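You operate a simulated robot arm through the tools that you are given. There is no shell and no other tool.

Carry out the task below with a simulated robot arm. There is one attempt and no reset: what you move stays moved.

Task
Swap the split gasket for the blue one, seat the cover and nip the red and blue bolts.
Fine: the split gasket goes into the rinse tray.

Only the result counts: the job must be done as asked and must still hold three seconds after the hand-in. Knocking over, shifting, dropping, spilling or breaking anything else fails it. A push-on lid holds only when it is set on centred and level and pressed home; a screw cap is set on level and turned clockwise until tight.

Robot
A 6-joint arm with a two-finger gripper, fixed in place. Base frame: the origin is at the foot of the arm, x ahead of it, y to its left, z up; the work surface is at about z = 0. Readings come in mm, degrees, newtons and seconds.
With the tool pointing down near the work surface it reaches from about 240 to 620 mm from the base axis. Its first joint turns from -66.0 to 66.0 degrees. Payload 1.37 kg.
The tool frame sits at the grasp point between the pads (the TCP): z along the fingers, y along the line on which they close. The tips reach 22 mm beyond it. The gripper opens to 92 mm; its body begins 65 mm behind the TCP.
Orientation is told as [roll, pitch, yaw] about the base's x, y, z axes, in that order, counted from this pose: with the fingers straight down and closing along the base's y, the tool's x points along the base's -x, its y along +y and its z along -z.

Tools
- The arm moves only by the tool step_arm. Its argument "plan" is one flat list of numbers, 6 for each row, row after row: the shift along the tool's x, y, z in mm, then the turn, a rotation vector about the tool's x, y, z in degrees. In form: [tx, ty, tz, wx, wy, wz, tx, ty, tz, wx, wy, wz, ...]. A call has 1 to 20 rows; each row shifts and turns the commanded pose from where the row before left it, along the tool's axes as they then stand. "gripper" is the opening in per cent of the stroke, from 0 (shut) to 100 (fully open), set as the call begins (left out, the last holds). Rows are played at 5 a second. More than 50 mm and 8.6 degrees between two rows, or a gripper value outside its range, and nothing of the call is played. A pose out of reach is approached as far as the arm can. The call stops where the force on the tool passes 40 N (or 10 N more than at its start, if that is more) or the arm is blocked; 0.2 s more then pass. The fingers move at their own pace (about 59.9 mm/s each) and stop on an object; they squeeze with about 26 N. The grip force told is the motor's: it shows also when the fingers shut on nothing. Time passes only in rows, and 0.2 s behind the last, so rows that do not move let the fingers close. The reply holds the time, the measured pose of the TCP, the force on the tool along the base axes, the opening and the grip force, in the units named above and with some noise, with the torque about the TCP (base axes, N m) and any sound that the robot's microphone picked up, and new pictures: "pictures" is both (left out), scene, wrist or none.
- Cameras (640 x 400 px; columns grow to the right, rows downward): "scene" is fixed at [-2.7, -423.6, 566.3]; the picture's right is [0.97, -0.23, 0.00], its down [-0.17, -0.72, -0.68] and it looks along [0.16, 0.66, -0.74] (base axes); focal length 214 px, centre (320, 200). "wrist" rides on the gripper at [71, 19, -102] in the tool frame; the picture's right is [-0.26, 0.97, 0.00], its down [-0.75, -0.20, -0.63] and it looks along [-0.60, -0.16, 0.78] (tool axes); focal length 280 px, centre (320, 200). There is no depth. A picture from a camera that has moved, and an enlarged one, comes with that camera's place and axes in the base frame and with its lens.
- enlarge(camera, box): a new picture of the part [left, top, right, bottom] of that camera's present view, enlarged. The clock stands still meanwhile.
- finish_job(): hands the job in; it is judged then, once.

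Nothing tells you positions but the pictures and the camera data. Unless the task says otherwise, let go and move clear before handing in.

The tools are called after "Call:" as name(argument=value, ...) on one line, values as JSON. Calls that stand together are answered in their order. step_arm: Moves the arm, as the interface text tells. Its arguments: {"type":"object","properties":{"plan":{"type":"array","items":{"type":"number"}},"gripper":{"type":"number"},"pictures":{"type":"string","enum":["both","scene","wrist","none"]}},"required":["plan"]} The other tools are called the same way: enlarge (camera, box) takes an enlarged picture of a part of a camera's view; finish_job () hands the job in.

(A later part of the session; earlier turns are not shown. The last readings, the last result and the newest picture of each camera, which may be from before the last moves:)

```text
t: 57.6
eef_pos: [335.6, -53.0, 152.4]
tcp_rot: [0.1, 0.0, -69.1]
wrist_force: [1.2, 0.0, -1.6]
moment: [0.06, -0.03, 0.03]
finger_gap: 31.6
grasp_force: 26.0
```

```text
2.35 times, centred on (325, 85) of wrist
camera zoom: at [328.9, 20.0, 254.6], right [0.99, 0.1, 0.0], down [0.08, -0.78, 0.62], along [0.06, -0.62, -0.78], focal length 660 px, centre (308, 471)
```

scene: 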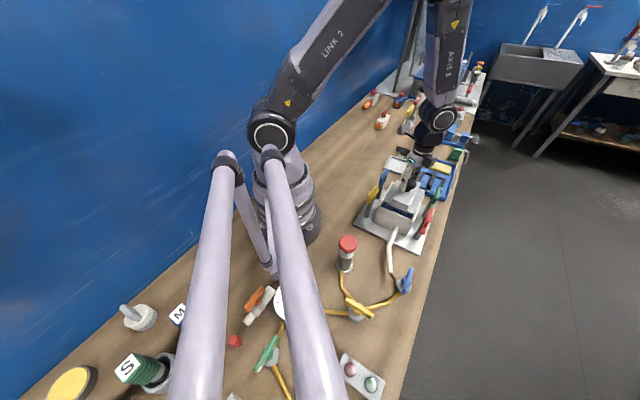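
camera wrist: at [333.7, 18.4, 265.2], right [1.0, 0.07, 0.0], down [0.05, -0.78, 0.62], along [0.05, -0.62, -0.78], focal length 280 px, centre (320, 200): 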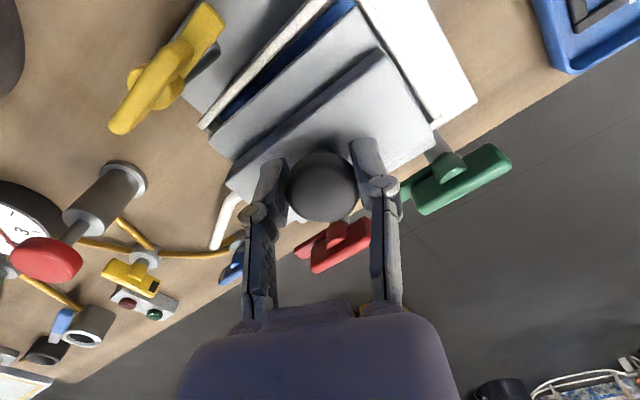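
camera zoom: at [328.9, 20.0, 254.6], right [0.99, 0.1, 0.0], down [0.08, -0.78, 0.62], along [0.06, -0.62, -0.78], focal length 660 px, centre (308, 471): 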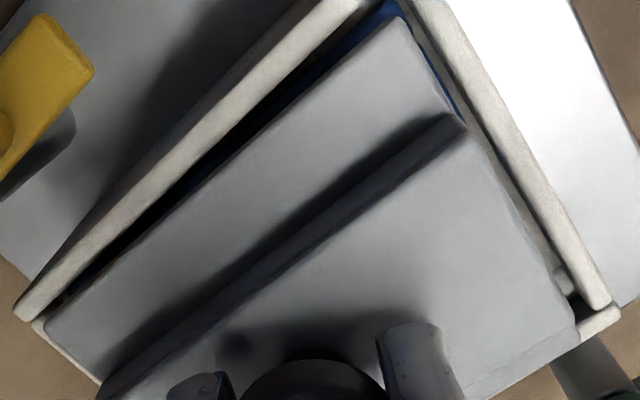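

There's no contact, so the crossbar fits the cavity under the cover. I'll zoom in on the far and near gaps before the last few millimetres.

Call:
enlarge(camera="wrist", box=[345, 0, 465, 150])

Call:
enlarge(camera="scene", box=[378, 200, 418, 222])

Call:
enlarge(camera="scene", box=[404, 182, 430, 222])

```text
2.67 times, centred on (405, 75) of wrist
camera zoom: at [328.9, 20.0, 254.6], right [0.99, 0.1, 0.0], down [0.08, -0.78, 0.62], along [0.06, -0.62, -0.78], focal length 748 px, centre (93, 533)
```

zoom: 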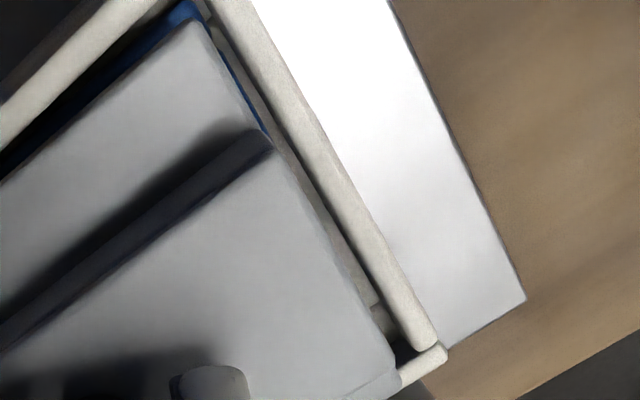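

```text
16.00 times, centred on (398, 211) of scene
camera zoom: at [-2.7, -423.6, 566.3], right [0.97, -0.23, 0.0], down [-0.17, -0.72, -0.68], along [0.16, 0.66, -0.74], focal length 3432 px, centre (-928, 24)
```

zoom: 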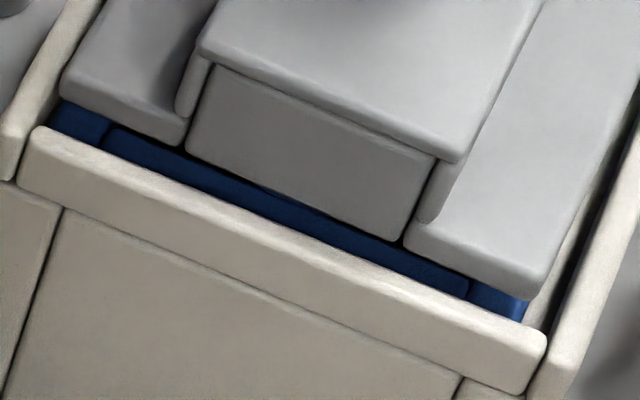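

```text
10.00 times, centred on (417, 202) of scene
camera zoom: at [-2.7, -423.6, 566.3], right [0.97, -0.23, 0.0], down [-0.17, -0.72, -0.68], along [0.16, 0.66, -0.74], focal length 2145 px, centre (-650, 180)
```

zoom: 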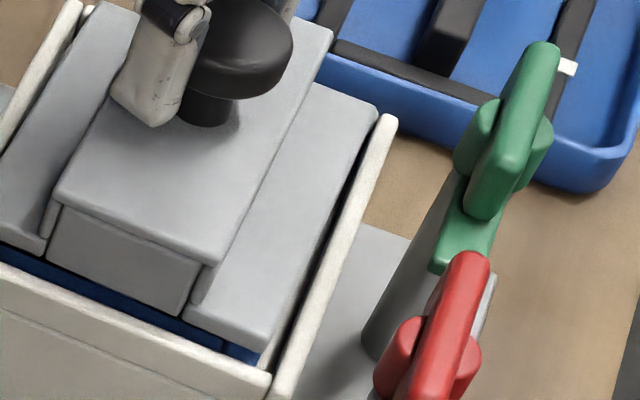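

The cover's far edge lines up with the seated gasket's far edge, so it will clear the rim. I'll lower in 2 mm steps.

Call:
step_arm(plan=[0, 0, 2, 0, 0, 0, 0, 0, 0, 0, 0, 0], pictures="none")

Call:
step_arm(plan=[0, 0, 2, 0, 0, 0, 0, 0, 0, 0, 0, 0], pictures="none")

Call:
enlarge(camera="scene", box=[376, 178, 432, 222])

```text
t: 58.2
eef_pos: [337.6, -52.1, 150.7]
tcp_rot: [0.1, -0.1, -69.1]
wrist_force: [0.4, 0.0, -1.9]
moment: [0.03, -0.01, -0.02]
finger_gap: 31.5
grasp_force: 26.6
```

```text
t: 58.8
eef_pos: [337.4, -53.9, 149.3]
tcp_rot: [0.4, -0.1, -69.0]
wrist_force: [3.3, 1.5, 6.3]
moment: [-0.57, -0.07, 0.2]
finger_gap: 31.5
grasp_force: 26.3
```

```text
9.09 times, centred on (404, 200) of scene
camera zoom: at [-2.7, -423.6, 566.3], right [0.97, -0.23, 0.0], down [-0.17, -0.72, -0.68], along [0.16, 0.66, -0.74], focal length 1950 px, centre (-444, 200)
```

zoom: 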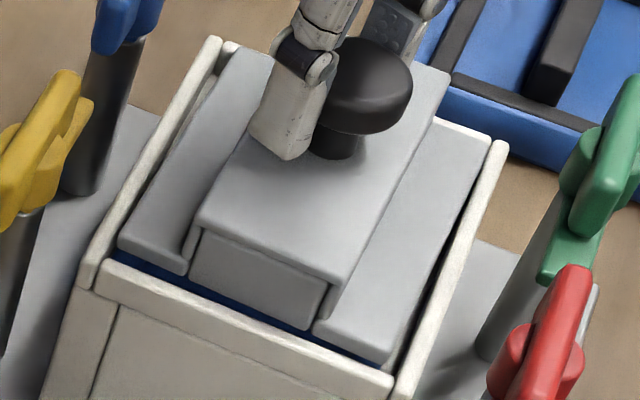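

It touched at the near red-side corner, as the torque shows, so the cover is about 1.5° off and slightly too near. I'll lift 3 mm, turn 1.5° anticlockwise, shift 1.8 mm lengthwise and try again.

Call:
step_arm(plan=[0, 0, -3, 0, 0, 0, 0.7, 1.66, 0, 0, 0, -1.5, 0, 0, 0, 0, 0, 0], pictures="none")

Call:
enlarge(camera="scene", box=[376, 178, 432, 222])

Call:
enlarge(camera="wrist", box=[195, 0, 465, 170])

```text
t: 59.6
eef_pos: [337.7, -51.7, 151.2]
tcp_rot: [0.2, 0.0, -67.5]
wrist_force: [0.0, -0.4, -1.1]
moment: [0.03, 0.0, -0.01]
finger_gap: 31.5
grasp_force: 26.0
```

```text
9.09 times, centred on (404, 200) of scene
camera zoom: at [-2.7, -423.6, 566.3], right [0.97, -0.23, 0.0], down [-0.17, -0.72, -0.68], along [0.16, 0.66, -0.74], focal length 1950 px, centre (-444, 200)
```

zoom: 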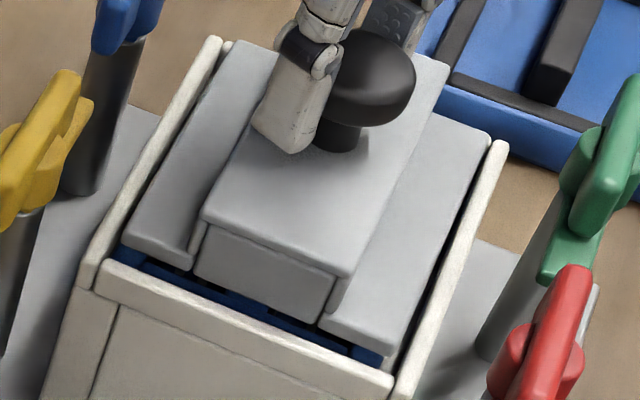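

```text
2.35 times, centred on (330, 85) of wrist
camera zoom: at [328.5, 20.1, 253.4], right [0.99, 0.13, 0.0], down [0.1, -0.78, 0.62], along [0.08, -0.62, -0.78], focal length 660 px, centre (296, 471)
```

zoom: 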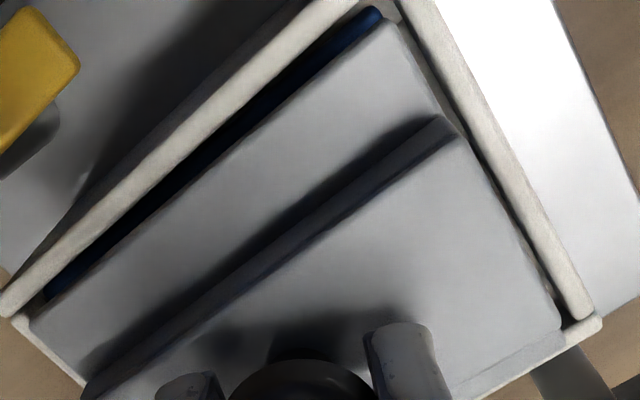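

The gaps are now nearly parallel, with a small residual sideways offset. I'll correct 1.4 mm and 0.5° and lower again.

Call:
step_arm(plan=[1.3, -0.5, 0, 0, 0, -0.5, 0, 0, 2, 0, 0, 0, 0, 0, 0, 0, 0, 0], pictures="none")

Call:
step_arm(plan=[0, 0, 1.5, 0, 0, 0, 0, 0, 0, 0, 0, 0], pictures="none")

Call:
step_arm(plan=[0, 0, 1.5, 0, 0, 0, 0, 0, 0, 0, 0, 0], pictures="none")

Call:
enlarge(camera="scene", box=[376, 178, 432, 222])

```text
t: 60.4
eef_pos: [337.3, -52.0, 150.2]
tcp_rot: [0.1, 0.0, -67.1]
wrist_force: [-0.3, 0.6, -2.7]
moment: [0.04, 0.0, 0.04]
finger_gap: 31.4
grasp_force: 25.8
```

```text
t: 61.0
eef_pos: [336.6, -51.2, 148.8]
tcp_rot: [0.1, 0.0, -67.0]
wrist_force: [-0.3, -0.4, -2.1]
moment: [0.02, 0.04, 0.0]
finger_gap: 31.4
grasp_force: 26.1
```

```text
t: 61.6
eef_pos: [336.5, -51.5, 146.5]
tcp_rot: [0.2, -0.1, -67.1]
wrist_force: [0.6, -0.3, -1.5]
moment: [-0.01, -0.01, 0.03]
finger_gap: 31.5
grasp_force: 25.9
```

```text
9.09 times, centred on (404, 200) of scene
camera zoom: at [-2.7, -423.6, 566.3], right [0.97, -0.23, 0.0], down [-0.17, -0.72, -0.68], along [0.16, 0.66, -0.74], focal length 1950 px, centre (-444, 200)
```

zoom: 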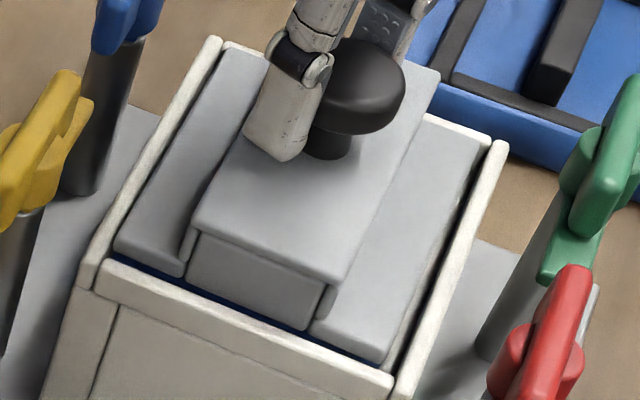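

It's now inside the rim with no contact force. I'll continue down to the gasket.

Call:
step_arm(plan=[0, 0, 1.5, 0, 0, 0, 0, 0, 0, 0, 0, 0], pictures="none")

Call:
step_arm(plan=[0, 0, 1.5, 0, 0, 0, 0, 0, 0, 0, 0, 0], pictures="none")

Call:
step_arm(plan=[0, 0, 1.5, 0, 0, 0, 0, 0, 0, 0, 0, 0], pictures="none")

Call:
enlarge(camera="scene", box=[376, 178, 432, 222])

```text
t: 62.2
eef_pos: [337.4, -51.4, 145.6]
tcp_rot: [0.2, 0.0, -67.1]
wrist_force: [-0.2, -0.5, -2.3]
moment: [0.04, 0.01, 0.0]
finger_gap: 31.4
grasp_force: 26.4
```

```text
t: 62.8
eef_pos: [335.7, -50.8, 143.3]
tcp_rot: [0.2, 0.0, -67.0]
wrist_force: [-1.4, -0.3, -1.7]
moment: [0.0, -0.02, -0.04]
finger_gap: 31.3
grasp_force: 25.9
```

```text
t: 63.4
eef_pos: [336.6, -51.2, 141.6]
tcp_rot: [0.1, 0.0, -67.0]
wrist_force: [-0.4, 0.3, -1.0]
moment: [0.0, -0.05, 0.02]
finger_gap: 31.6
grasp_force: 26.4
```

```text
9.09 times, centred on (404, 200) of scene
camera zoom: at [-2.7, -423.6, 566.3], right [0.97, -0.23, 0.0], down [-0.17, -0.72, -0.68], along [0.16, 0.66, -0.74], focal length 1950 px, centre (-444, 200)
```

zoom: 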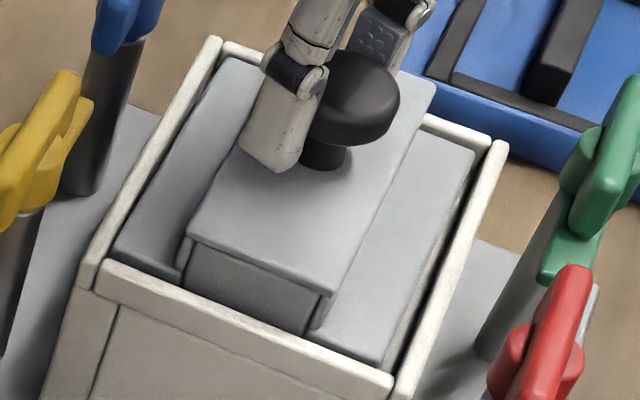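

Call:
step_arm(plan=[0, 0, 1.5, 0, 0, 0, 0, 0, 0, 0, 0, 0], pictures="none")

Call:
step_arm(plan=[0, 0, 1.5, 0, 0, 0, 0, 0, 0, 0, 0, 0], pictures="none")

Call:
enlarge(camera="scene", box=[376, 178, 432, 222])

Call:
enlarge(camera="wrist", box=[195, 0, 465, 170])

```text
t: 64.0
eef_pos: [337.2, -50.3, 141.6]
tcp_rot: [0.1, 0.0, -67.0]
wrist_force: [-6.2, -0.8, 19.6]
moment: [-0.1, 0.07, 0.12]
finger_gap: 31.5
grasp_force: 26.5
```

```text
t: 64.6
eef_pos: [337.3, -51.0, 139.4]
tcp_rot: [0.0, 0.0, -67.1]
wrist_force: [-5.3, -3.2, 19.7]
moment: [-0.16, 0.05, 0.1]
finger_gap: 31.1
grasp_force: 25.9
```

```text
9.09 times, centred on (404, 200) of scene
camera zoom: at [-2.7, -423.6, 566.3], right [0.97, -0.23, 0.0], down [-0.17, -0.72, -0.68], along [0.16, 0.66, -0.74], focal length 1950 px, centre (-444, 200)
```

zoom: 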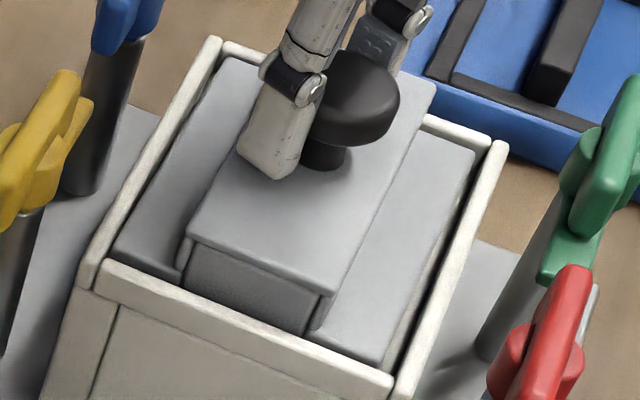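

```text
2.35 times, centred on (330, 85) of wrist
camera zoom: at [327.1, 21.6, 240.6], right [0.99, 0.13, 0.0], down [0.1, -0.77, 0.62], along [0.09, -0.62, -0.78], focal length 660 px, centre (296, 471)
```

zoom: 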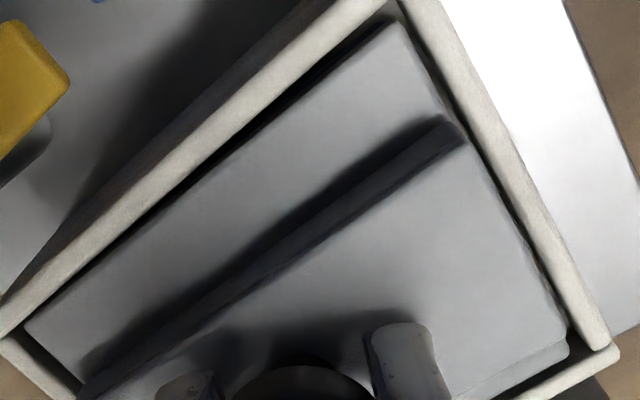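

The cover has landed on the gasket at about TCP z 142, and the fingers are now sliding on the knob. I'll keep going down so the fingertips press on the cover block itself and push it home.

Call:
step_arm(plan=[0, 0, 1.5, 0, 0, 0, 0, 0, 0, 0, 0, 0], pictures="none")

Call:
step_arm(plan=[0, 0, 1.5, 0, 0, 0, 0, 0, 0, 0, 0, 0], pictures="none")

Call:
step_arm(plan=[0, 0, 1.5, 0, 0, 0, 0, 0, 0, 0, 0, 0], pictures="scene")

Call:
enlarge(camera="scene", box=[376, 178, 432, 222])

```text
t: 65.2
eef_pos: [337.7, -50.4, 137.1]
tcp_rot: [0.2, 0.1, -67.1]
wrist_force: [-6.3, -4.9, 18.7]
moment: [-0.08, 0.05, 0.09]
finger_gap: 31.1
grasp_force: 26.6
```

```text
t: 65.8
eef_pos: [337.0, -50.2, 135.1]
tcp_rot: [0.2, 0.1, -67.1]
wrist_force: [-2.3, 2.4, 20.4]
moment: [-0.02, 0.06, 0.14]
finger_gap: 30.9
grasp_force: 25.8
```

```text
t: 66.4
eef_pos: [337.0, -51.2, 133.9]
tcp_rot: [0.3, -0.1, -67.2]
wrist_force: [-1.5, 4.1, 19.6]
moment: [-0.04, -0.01, 0.13]
finger_gap: 31.1
grasp_force: 26.0
```

scene: 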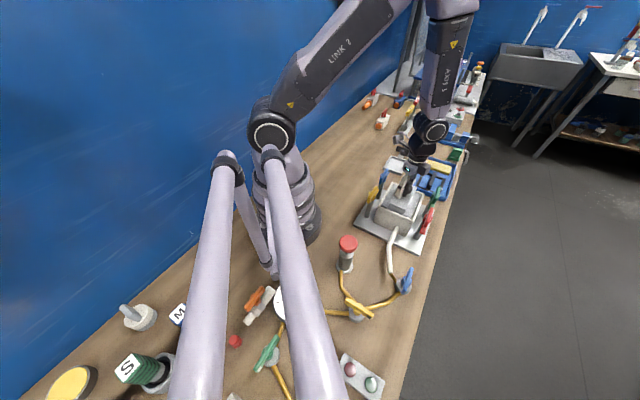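

```text
9.09 times, centred on (404, 200) of scene
camera zoom: at [-2.7, -423.6, 566.3], right [0.97, -0.23, 0.0], down [-0.17, -0.72, -0.68], along [0.16, 0.66, -0.74], focal length 1950 px, centre (-444, 200)
```

zoom: 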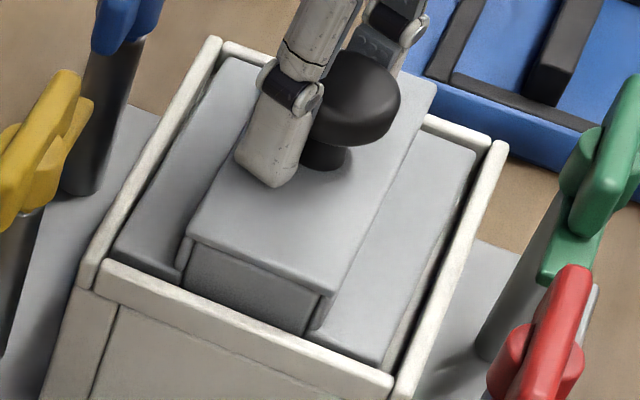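

Call:
step_arm(plan=[0, 0, 1.2, 0, 0, 0, 0, 0, 0, 0, 0, 0], pictures="none")

Call:
step_arm(plan=[0, 0, 1.2, 0, 0, 0, 0, 0, 0, 0, 0, 0], pictures="none")

Call:
step_arm(plan=[0, 0, 1.2, 0, 0, 0, 0, 0, 0, 0, 0, 0], pictures="none")

```text
t: 67.0
eef_pos: [337.7, -50.9, 134.4]
tcp_rot: [0.2, 0.0, -67.1]
wrist_force: [1.4, -0.3, 20.6]
moment: [-0.16, 0.0, 0.11]
finger_gap: 31.2
grasp_force: 25.3
```

```text
t: 67.4
eef_pos: [336.7, -51.9, 134.7]
tcp_rot: [0.3, 0.0, -67.0]
wrist_force: [-1.6, -0.4, 7.5]
moment: [-0.08, 0.21, 0.05]
finger_gap: 30.9
grasp_force: 25.7
stopped in row 2: the force on the tool passed its limit at 46 N (the readings are from after the stop); the commanded pose is now the measured one
```

```text
t: 68.0
eef_pos: [336.7, -49.9, 133.6]
tcp_rot: [0.3, -0.1, -67.1]
wrist_force: [0.6, -1.1, 6.8]
moment: [-0.05, 0.29, 0.0]
finger_gap: 30.8
grasp_force: 25.9
stopped in row 2: the force on the tool passed its limit at 42 N (the readings are from after the stop); the commanded pose is now the measured one
```

The fingertips pressed the block home, with 46 N and 42 N peaks and no further movement. I'll release and back straight up.

Call:
step_arm(plan=[0, 0, 0, 0, 0, 0, 0, 0, 0, 0, 0, 0, 0, 0, 0, 0, 0, 0], gripper=55, pictures="none")

Call:
step_arm(plan=[0, 0, -8, 0, 0, 0, 0, 0, -25, 0, 0, 0, 0, 0, -35, 0, 0, 0, 0, 0, -30, 0, 0, 0, 0, 0, 0, 0, 0, 0])

Call:
enlarge(camera="scene", box=[370, 174, 434, 224])

Call:
enlarge(camera="wrist", box=[160, 0, 480, 220])

```text
t: 68.8
eef_pos: [337.1, -50.3, 134.9]
tcp_rot: [0.3, -0.1, -67.1]
wrist_force: [-0.2, -0.5, -0.6]
moment: [-0.02, -0.01, 0.01]
finger_gap: 50.6
grasp_force: 0.0
```

```text
t: 70.0
eef_pos: [336.7, -51.6, 230.7]
tcp_rot: [0.3, -0.1, -67.1]
wrist_force: [0.0, 0.3, -0.4]
moment: [0.03, -0.02, -0.02]
finger_gap: 50.4
grasp_force: 0.2
camera wrist: at [326.8, 21.5, 333.2], right [0.99, 0.13, 0.01], down [0.1, -0.77, 0.62], along [0.09, -0.62, -0.78], focal length 280 px, centre (320, 200)
```

scene: 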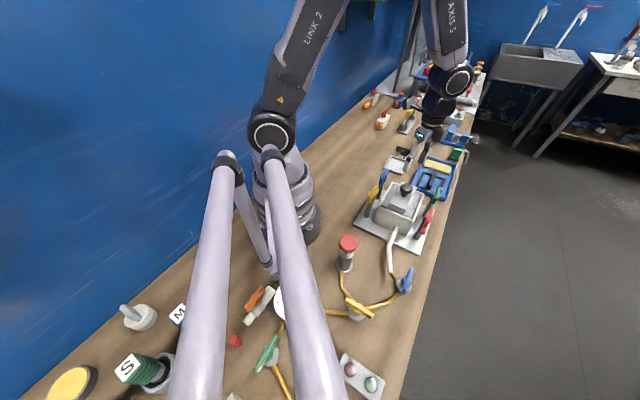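
wrist: 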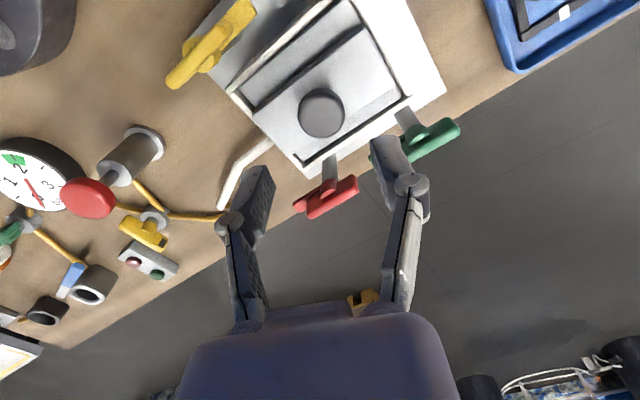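

```text
8.00 times, centred on (402, 199) of scene
camera zoom: at [-2.7, -423.6, 566.3], right [0.97, -0.23, 0.0], down [-0.17, -0.72, -0.68], along [0.16, 0.66, -0.74], focal length 1716 px, centre (-336, 208)
```

zoom: 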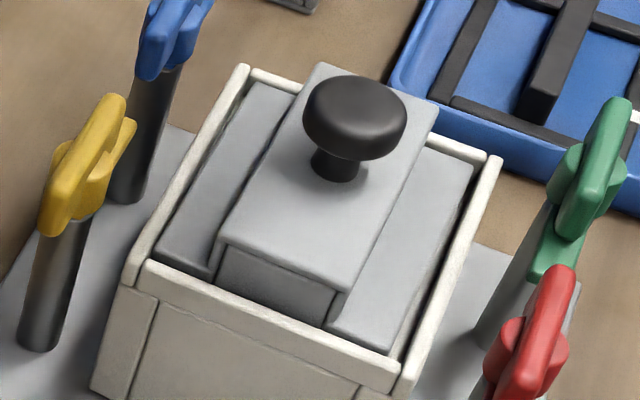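

```text
1.82 times, centred on (320, 110) of wrist
camera zoom: at [326.8, 21.5, 333.2], right [0.99, 0.13, 0.01], down [0.1, -0.77, 0.62], along [0.09, -0.62, -0.78], focal length 510 px, centre (320, 364)
```

zoom: 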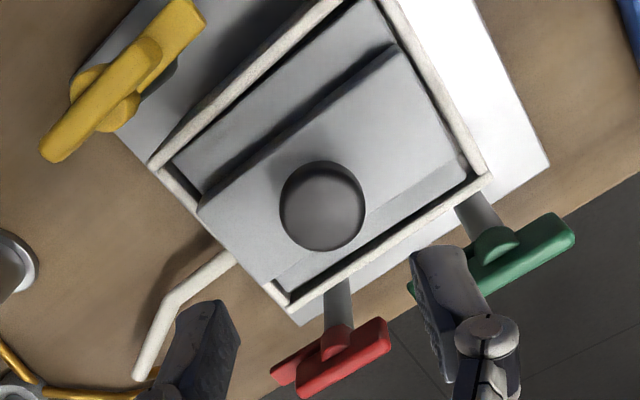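

The cover is seated squarely inside the rim. Next are the bolts: I'll inspect the red and blue handles, then turn the gripper to line up with the red handle.

Call:
enlarge(camera="scene", box=[414, 198, 440, 232])

Call:
enlarge(camera="scene", box=[370, 160, 400, 200])

Call:
step_arm(plan=[0, 0, 0, 0, 0, -7.9, 0, 0, 0, 0, 0, -7.9, 0, 0, 0, 0, 0, -7.9, 0, 0, 0, 0, 0, -7.9, 0, 0, 0, 0, 0, -7.9, 0, 0, 0, 0, 0, -7.9, 0, 0, 0, 0, 0, -7.9, 0, 0, 0, 0, 0, -7.9, 0, 0, 0, 0, 0, -7.9, 0, 0, 0, 0, 0, -7.9, 0, 0, 0, 0, 0, -7.9, 0, 0, 0, 0, 0, -7.9, 0, 0, 0, 0, 0, -7.9, 0, 0, 0, 0, 0, -8.0, 0, 0, 0, 0, 0, 0])

```text
11.76 times, centred on (427, 215) of scene
camera zoom: at [-2.7, -423.6, 566.3], right [0.97, -0.23, 0.0], down [-0.17, -0.72, -0.68], along [0.16, 0.66, -0.74], focal length 2523 px, centre (-939, 24)
```

zoom: 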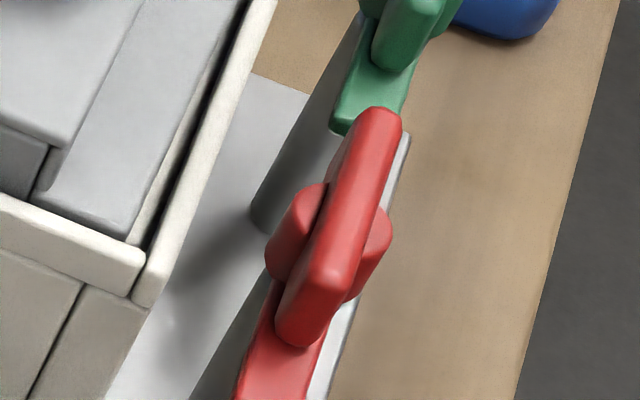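

```text
10.00 times, centred on (385, 180) of scene
camera zoom: at [-2.7, -423.6, 566.3], right [0.97, -0.23, 0.0], down [-0.17, -0.72, -0.68], along [0.16, 0.66, -0.74], focal length 2145 px, centre (-330, 400)
```

zoom: 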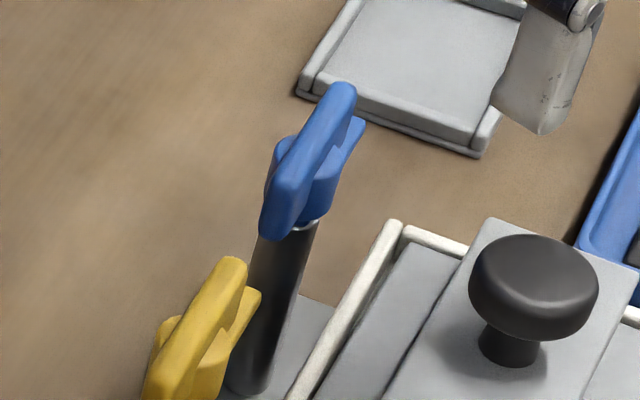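

```text
t: 73.2
eef_pos: [337.6, -52.5, 232.4]
tcp_rot: [-0.2, -0.3, 43.8]
wrist_force: [-0.1, 0.3, 0.3]
moment: [0.03, 0.0, -0.03]
finger_gap: 50.5
grasp_force: 0.0
camera wrist: at [271.7, -86.6, 332.8], right [-0.48, 0.88, 0.0], down [0.68, 0.37, 0.63], along [0.55, 0.3, -0.78], focal length 280 px, centre (320, 200)
```

scene: 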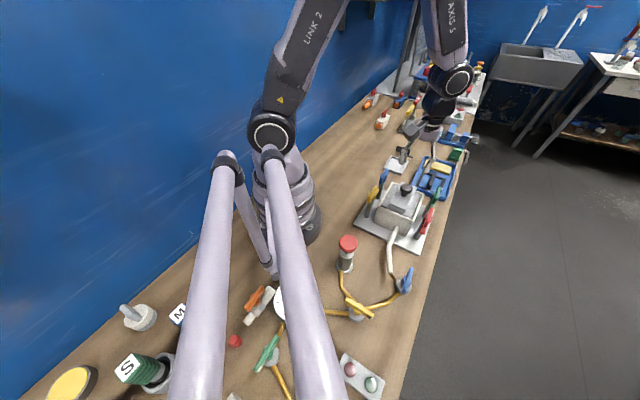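
wrist: 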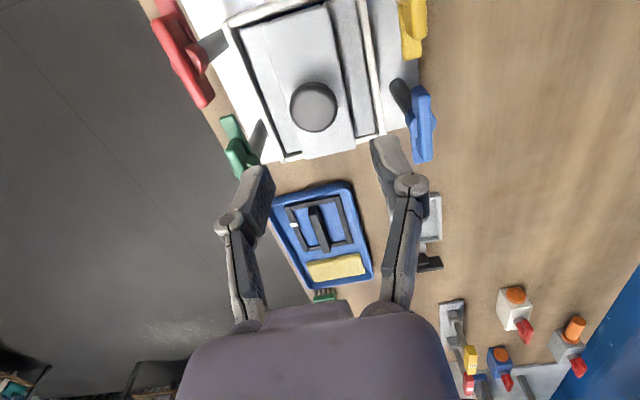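

The handles are tall wing bars over a hub, each with one flat hook below. I'll hover over the red handle.

Call:
step_arm(plan=[16.6, -28.1, 10, 0, 0, 0, 16.6, -28.1, 10, 0, 0, 0, 16.6, -28.1, 10, 0, 0, 0, 0, 0, 0, 0, 0, 0], gripper=42)

Call:
enlarge(camera="wrist", box=[220, 0, 420, 180])

Call:
enlarge(camera="scene", box=[400, 190, 440, 235])

```text
t: 74.2
eef_pos: [358.9, -147.6, 200.3]
tcp_rot: [-0.1, -0.2, 43.6]
wrist_force: [0.3, 0.1, -0.9]
moment: [0.04, 0.04, -0.01]
finger_gap: 38.7
grasp_force: 0.0
camera wrist: at [294.0, -182.3, 301.6], right [-0.48, 0.88, 0.0], down [0.68, 0.37, 0.63], along [0.55, 0.3, -0.78], focal length 280 px, centre (320, 200)
```

scene: 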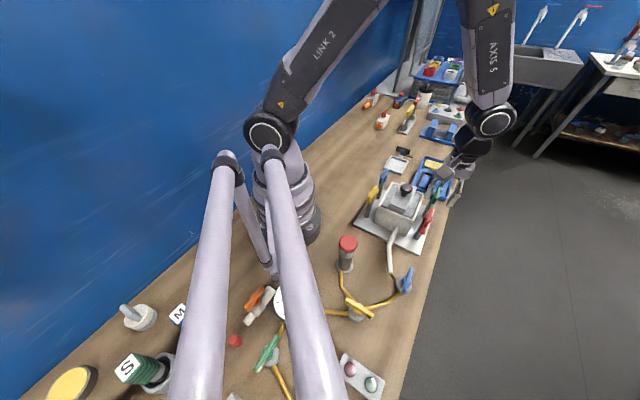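
wrist: 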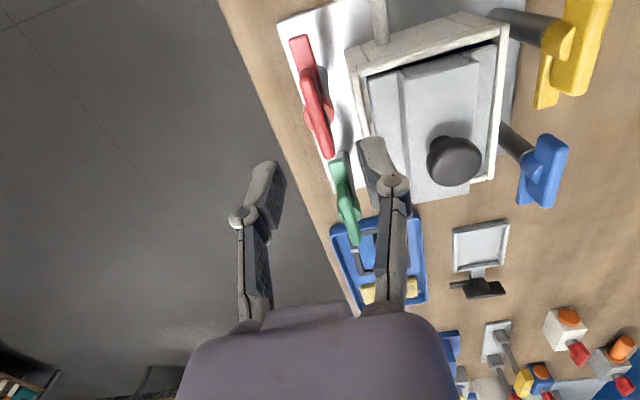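

```text
2.22 times, centred on (320, 90) of wrist
camera zoom: at [294.0, -182.3, 301.6], right [-0.48, 0.88, 0.0], down [0.68, 0.37, 0.63], along [0.55, 0.3, -0.78], focal length 623 px, centre (320, 444)
```

zoom: 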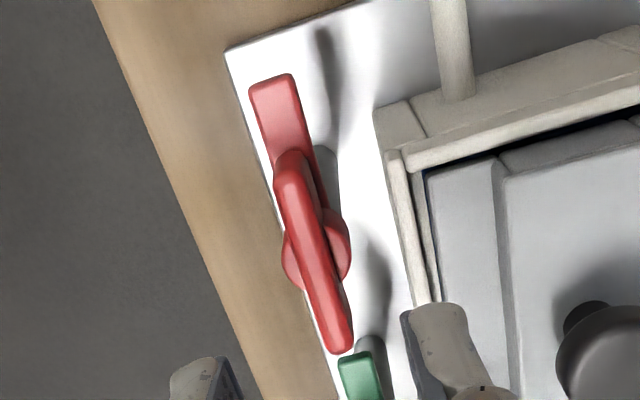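

```text
8.89 times, centred on (420, 212) of scene
camera zoom: at [-2.7, -423.6, 566.3], right [0.97, -0.23, 0.0], down [-0.17, -0.72, -0.68], along [0.16, 0.66, -0.74], focal length 1906 px, centre (-569, 89)
```

zoom: 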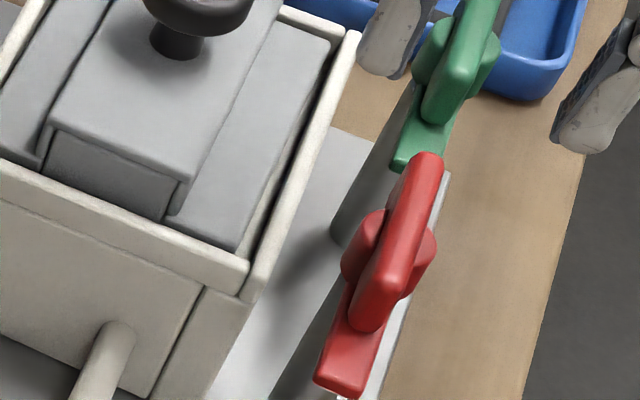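

The red handle's bar is centred at about (359, -148) with its top at z about 124, already almost under the gripper. I'll go down to just above it and check before gripping the wing.

Call:
step_arm(plan=[0, -0.4, 0, 0, 0, 0.8, 0, 0, 20, 0, 0, 0, 0, 0, 20, 0, 0, 0, 0, 0, 10, 0, 0, 0, 0, 0, 0, 0, 0, 0], gripper=34)

Call:
enlarge(camera="wrist", box=[220, 30, 420, 210])

Call:
enlarge(camera="scene", box=[405, 185, 445, 230])

```text
t: 75.4
eef_pos: [359.9, -148.3, 152.8]
tcp_rot: [-0.2, -0.1, 42.9]
wrist_force: [0.2, -0.2, -0.6]
moment: [-0.02, -0.01, 0.01]
finger_gap: 31.3
grasp_force: 0.1
camera wrist: at [294.5, -181.7, 253.6], right [-0.46, 0.89, 0.0], down [0.69, 0.36, 0.63], along [0.56, 0.29, -0.78], focal length 280 px, centre (320, 200)
```

scene: 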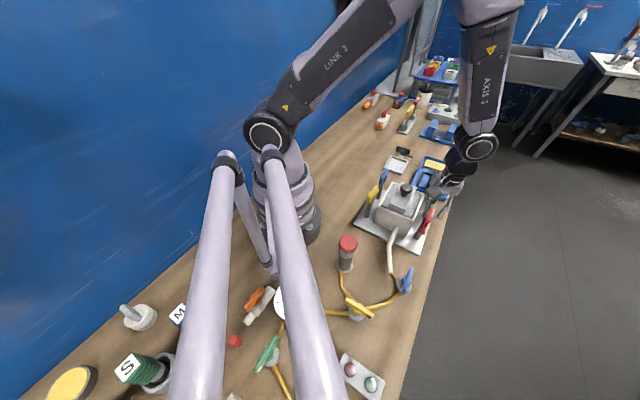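
wrist: 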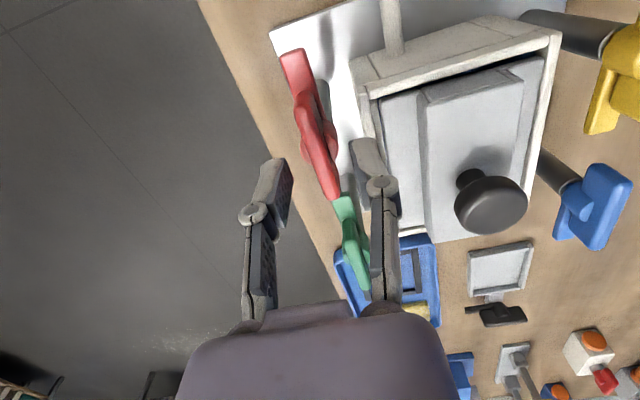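

```text
2.22 times, centred on (320, 120) of wrist
camera zoom: at [294.5, -181.7, 253.6], right [-0.46, 0.89, 0.0], down [0.69, 0.36, 0.63], along [0.56, 0.29, -0.78], focal length 623 px, centre (320, 378)
```

zoom: 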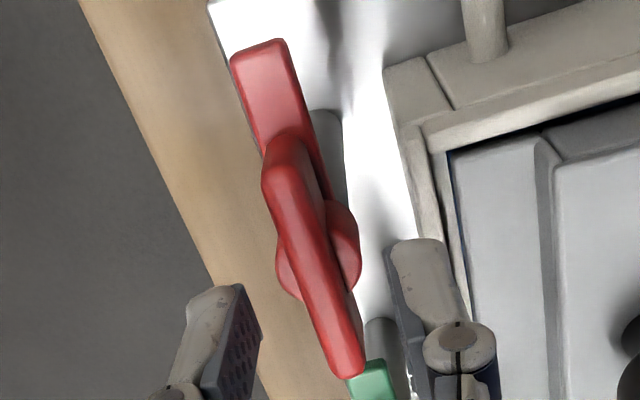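

```text
8.89 times, centred on (425, 208) of scene
camera zoom: at [-2.7, -423.6, 566.3], right [0.97, -0.23, 0.0], down [-0.17, -0.72, -0.68], along [0.16, 0.66, -0.74], focal length 1906 px, centre (-613, 133)
```

zoom: 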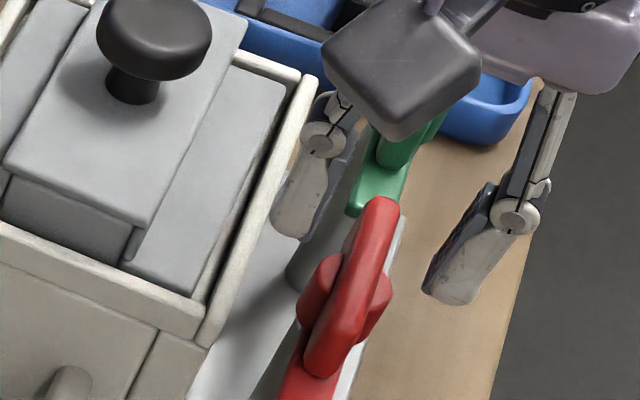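

The bar is centred between the fingers. I'll descend so the tips come about 6 mm below the wing's top, then close.

Call:
step_arm(plan=[2, 0.5, 0, 0, 0, 0, 0, 0, 6, 0, 0, 0, 0, 0, 6, 0, 0, 0, 0, 0, 0, 0, 0, 0], pictures="none")

Call:
step_arm(plan=[0, 0, 0, 0, 0, 0, 0, 0, 0, 0, 0, 0, 0, 0, 0, 0, 0, 0], gripper=20)

Call:
enlarge(camera="wrist", box=[220, 30, 420, 210])

Call:
enlarge(camera="scene", box=[405, 185, 445, 230])

```text
t: 76.4
eef_pos: [358.7, -149.1, 139.1]
tcp_rot: [-0.2, -0.3, 42.7]
wrist_force: [0.0, -0.8, -0.3]
moment: [-0.01, 0.01, 0.0]
finger_gap: 31.4
grasp_force: 0.1
```

```text
t: 77.2
eef_pos: [358.7, -147.8, 139.2]
tcp_rot: [-0.2, -0.2, 42.8]
wrist_force: [-0.1, -0.1, -0.4]
moment: [0.0, -0.02, 0.01]
finger_gap: 18.3
grasp_force: 0.1
camera wrist: at [292.5, -182.7, 241.1], right [-0.46, 0.89, 0.0], down [0.69, 0.36, 0.63], along [0.56, 0.29, -0.78], focal length 280 px, centre (320, 200)
```

scene: 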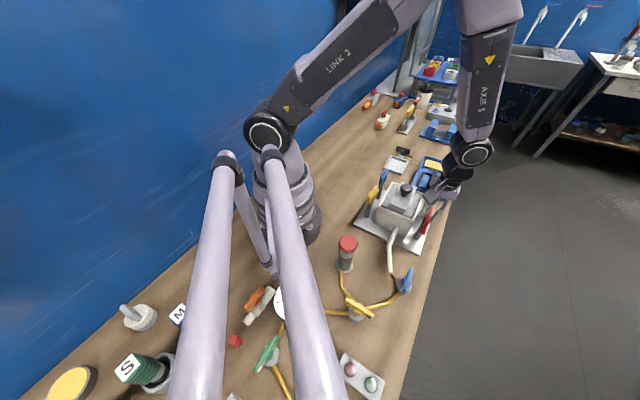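
wrist: 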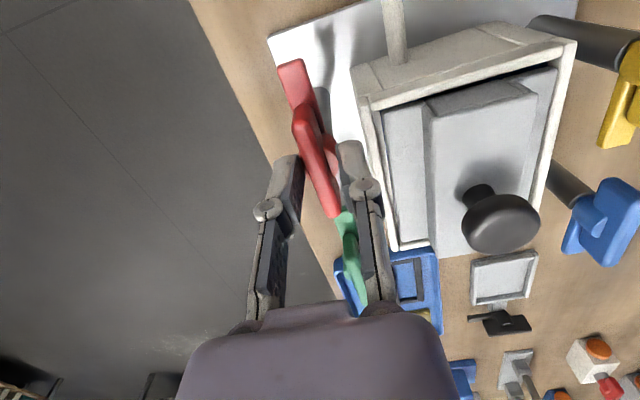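

```text
2.22 times, centred on (320, 120) of wrist
camera zoom: at [292.5, -182.7, 241.1], right [-0.46, 0.89, 0.0], down [0.69, 0.36, 0.63], along [0.56, 0.29, -0.78], focal length 623 px, centre (320, 378)
```

zoom: 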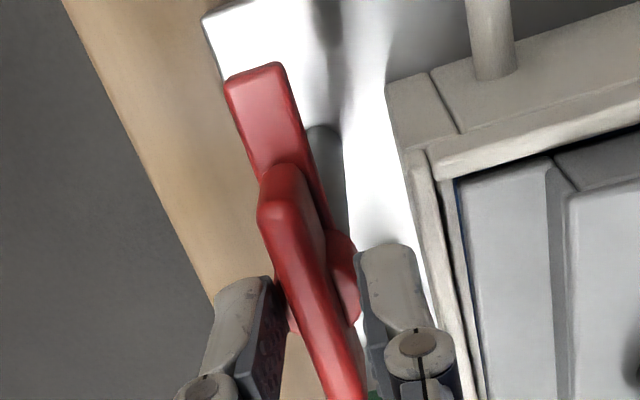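

```text
8.89 times, centred on (425, 208) of scene
camera zoom: at [-2.7, -423.6, 566.3], right [0.97, -0.23, 0.0], down [-0.17, -0.72, -0.68], along [0.16, 0.66, -0.74], focal length 1906 px, centre (-613, 133)
```

zoom: 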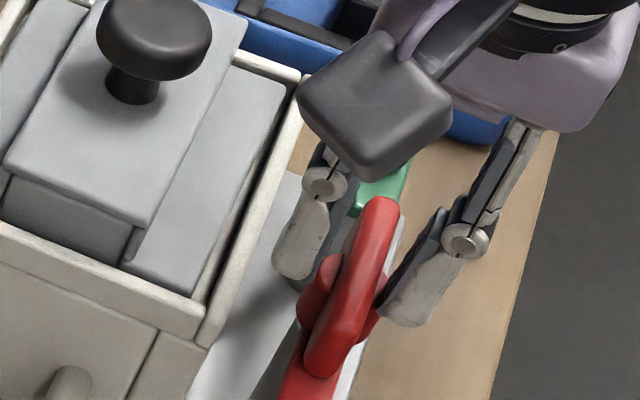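

Call:
step_arm(plan=[0, 0, 2, 0, 0, 0, 0, 0, 0, 0, 0, 0], pictures="none")

Call:
step_arm(plan=[0, 0, 0, 0, 0, 0, 0, 0, 0, 0, 0, 0, 0, 0, 0, 0, 0, 0], gripper=0)

Call:
enlarge(camera="wrist", box=[220, 30, 420, 210])

Call:
enlarge(camera="scene", box=[405, 185, 445, 230])

```text
t: 77.8
eef_pos: [357.8, -147.5, 138.7]
tcp_rot: [-0.2, -0.1, 42.8]
wrist_force: [0.9, -0.1, 0.6]
moment: [0.01, -0.03, 0.02]
finger_gap: 18.4
grasp_force: 0.0
```

```text
t: 78.6
eef_pos: [360.0, -150.6, 137.9]
tcp_rot: [-0.5, -0.4, 42.8]
wrist_force: [12.9, -21.9, -9.3]
moment: [-0.42, -0.27, -0.08]
finger_gap: 9.9
grasp_force: 28.2
camera wrist: at [293.0, -183.4, 239.2], right [-0.46, 0.89, -0.01], down [0.69, 0.36, 0.63], along [0.56, 0.29, -0.78], focal length 280 px, centre (320, 200)
```

scene: 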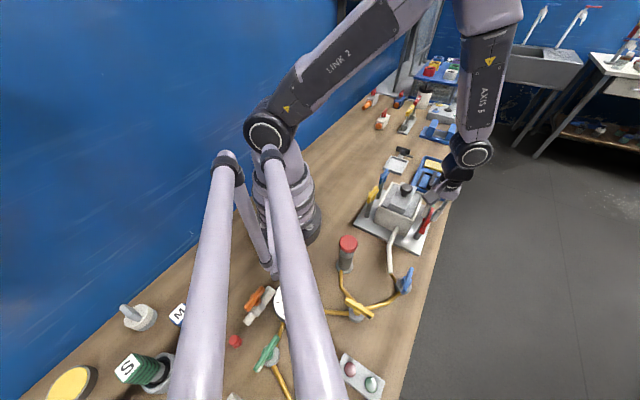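
wrist: 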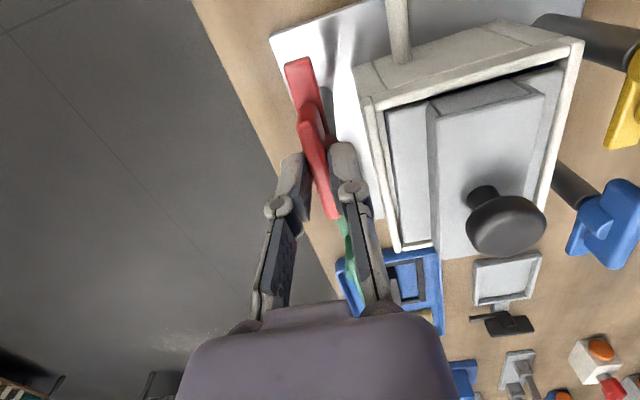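

```text
2.22 times, centred on (320, 120) of wrist
camera zoom: at [293.0, -183.4, 239.2], right [-0.46, 0.89, -0.01], down [0.69, 0.36, 0.63], along [0.56, 0.29, -0.78], focal length 623 px, centre (320, 378)
```

zoom: 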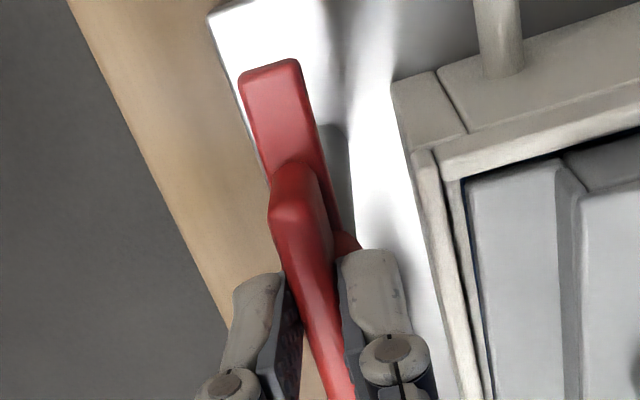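

```text
8.89 times, centred on (425, 208) of scene
camera zoom: at [-2.6, -423.6, 566.3], right [0.97, -0.23, 0.0], down [-0.17, -0.72, -0.68], along [0.16, 0.66, -0.74], focal length 1906 px, centre (-613, 133)
```

zoom: 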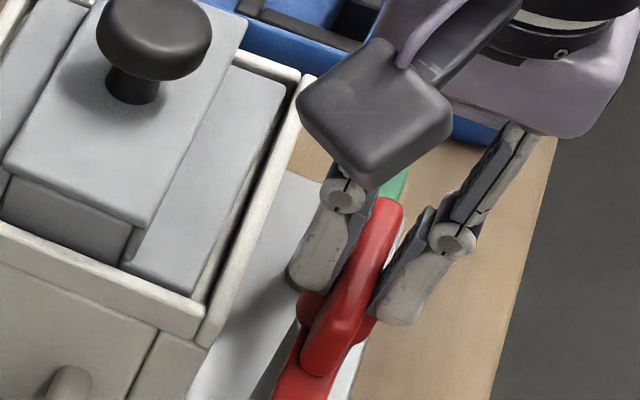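

The bar is rigid and sits a few mm further out than my centre, giving about 25 N of side force. I'll shift the gripper outwards until that force goes.

Call:
step_arm(plan=[0, -1.5, 0, 0, 0, 0, 0, 0, 0, 0, 0, 0], pictures="none")

Call:
step_arm(plan=[0, -1, 0, 0, 0, 0, 0, 0, 0, 0, 0, 0], pictures="none")

```text
t: 79.2
eef_pos: [359.4, -149.9, 137.5]
tcp_rot: [-0.4, -0.3, 42.8]
wrist_force: [7.3, -13.5, -1.3]
moment: [0.21, -0.71, -0.07]
finger_gap: 10.0
grasp_force: 28.2
```

```text
t: 79.8
eef_pos: [358.2, -150.4, 137.9]
tcp_rot: [0.0, -0.3, 42.8]
wrist_force: [-0.8, 0.8, 17.2]
moment: [0.28, -0.26, -0.03]
finger_gap: 9.8
grasp_force: 28.0
```

The side force is gone, but 17 N of vertical load remains. I'll ease up slightly.

Call:
step_arm(plan=[0, 0, -0.7, 0, 0, 0, 0, 0, 0, 0, 0, 0], pictures="none")

Call:
enlarge(camera="wrist", box=[220, 30, 420, 210])

Call:
enlarge(camera="scene", box=[405, 185, 445, 230])

```text
t: 80.4
eef_pos: [358.7, -150.0, 137.5]
tcp_rot: [-0.1, -0.2, 42.8]
wrist_force: [1.5, 0.1, 3.6]
moment: [-0.39, 0.36, 0.01]
finger_gap: 9.9
grasp_force: 28.4
```

```text
2.22 times, centred on (320, 120) of wrist
camera zoom: at [294.0, -183.9, 239.6], right [-0.46, 0.89, 0.0], down [0.69, 0.36, 0.63], along [0.56, 0.29, -0.78], focal length 623 px, centre (320, 378)
```

zoom: 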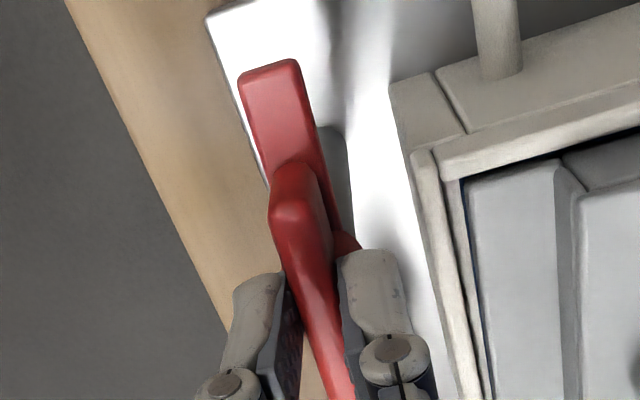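

```text
8.89 times, centred on (425, 208) of scene
camera zoom: at [-2.7, -423.6, 566.3], right [0.97, -0.23, 0.0], down [-0.17, -0.72, -0.68], along [0.16, 0.66, -0.74], focal length 1906 px, centre (-613, 133)
```

zoom: 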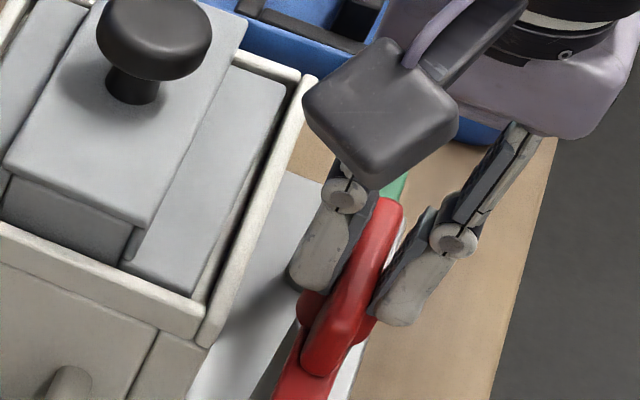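

The grip on the red wing is clean and forces are low. I'll start turning clockwise in small steps and watch the torque.

Call:
step_arm(plan=[0, 0, 0, 0, 0, 4, 0, 0, 0, 0, 0, 4, 0, 0, 0, 0, 0, 0], pictures="none")

Call:
enlarge(camera="scene", box=[405, 185, 445, 230])

Call:
enlarge(camera="wrist", box=[220, 30, 420, 210])

```text
t: 81.2
eef_pos: [358.8, -148.4, 139.2]
tcp_rot: [0.0, -0.3, 34.7]
wrist_force: [-6.1, 8.7, 6.2]
moment: [0.6, -0.48, 0.01]
finger_gap: 10.0
grasp_force: 28.2
```

```text
8.89 times, centred on (425, 208) of scene
camera zoom: at [-2.7, -423.6, 566.3], right [0.97, -0.23, 0.0], down [-0.17, -0.72, -0.68], along [0.16, 0.66, -0.74], focal length 1906 px, centre (-613, 133)
```

zoom: 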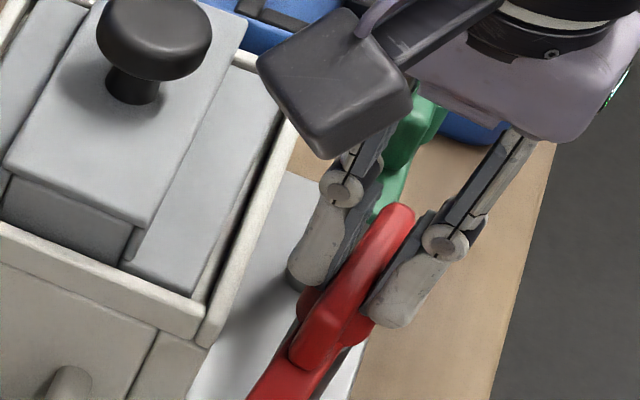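

```text
2.22 times, centred on (320, 120) of wrist
camera zoom: at [289.6, -174.1, 239.6], right [-0.33, 0.94, 0.0], down [0.73, 0.26, 0.63], along [0.59, 0.21, -0.78], focal length 623 px, centre (320, 378)
```

zoom: 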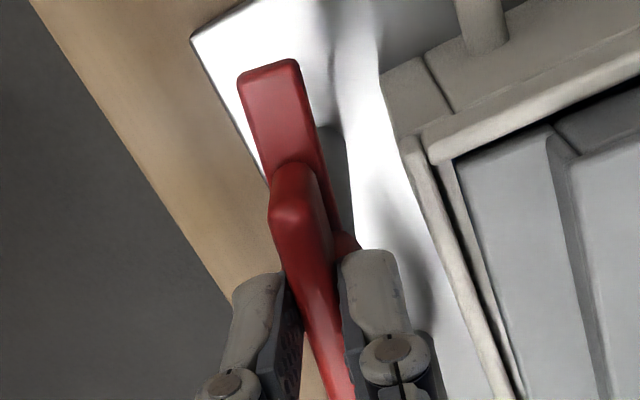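

The handle turns freely with the gripper. The growing side force suggests the post axis is about 6 to 7 mm ahead of my rotation centre, so I'll compensate as I turn.

Call:
step_arm(plan=[0, 1.0, 0, 0, 0, 0, 0, 0, 0, 0, 0, 0], pictures="none")

Call:
step_arm(plan=[0, 0.42, 0, 0, 0, 4, 0, 0.42, 0, 0, 0, 4, 0, 0, 0, 0, 0, 0], pictures="none")

```text
t: 81.8
eef_pos: [359.1, -149.2, 138.7]
tcp_rot: [-0.2, -0.2, 34.8]
wrist_force: [2.4, -2.2, -14.0]
moment: [-0.37, 0.44, -0.02]
finger_gap: 10.0
grasp_force: 27.9
```

```text
t: 82.6
eef_pos: [358.2, -148.7, 137.9]
tcp_rot: [-0.1, -0.2, 26.8]
wrist_force: [-2.1, -16.6, -20.1]
moment: [-0.32, 0.05, -0.06]
finger_gap: 10.1
grasp_force: 28.4
```

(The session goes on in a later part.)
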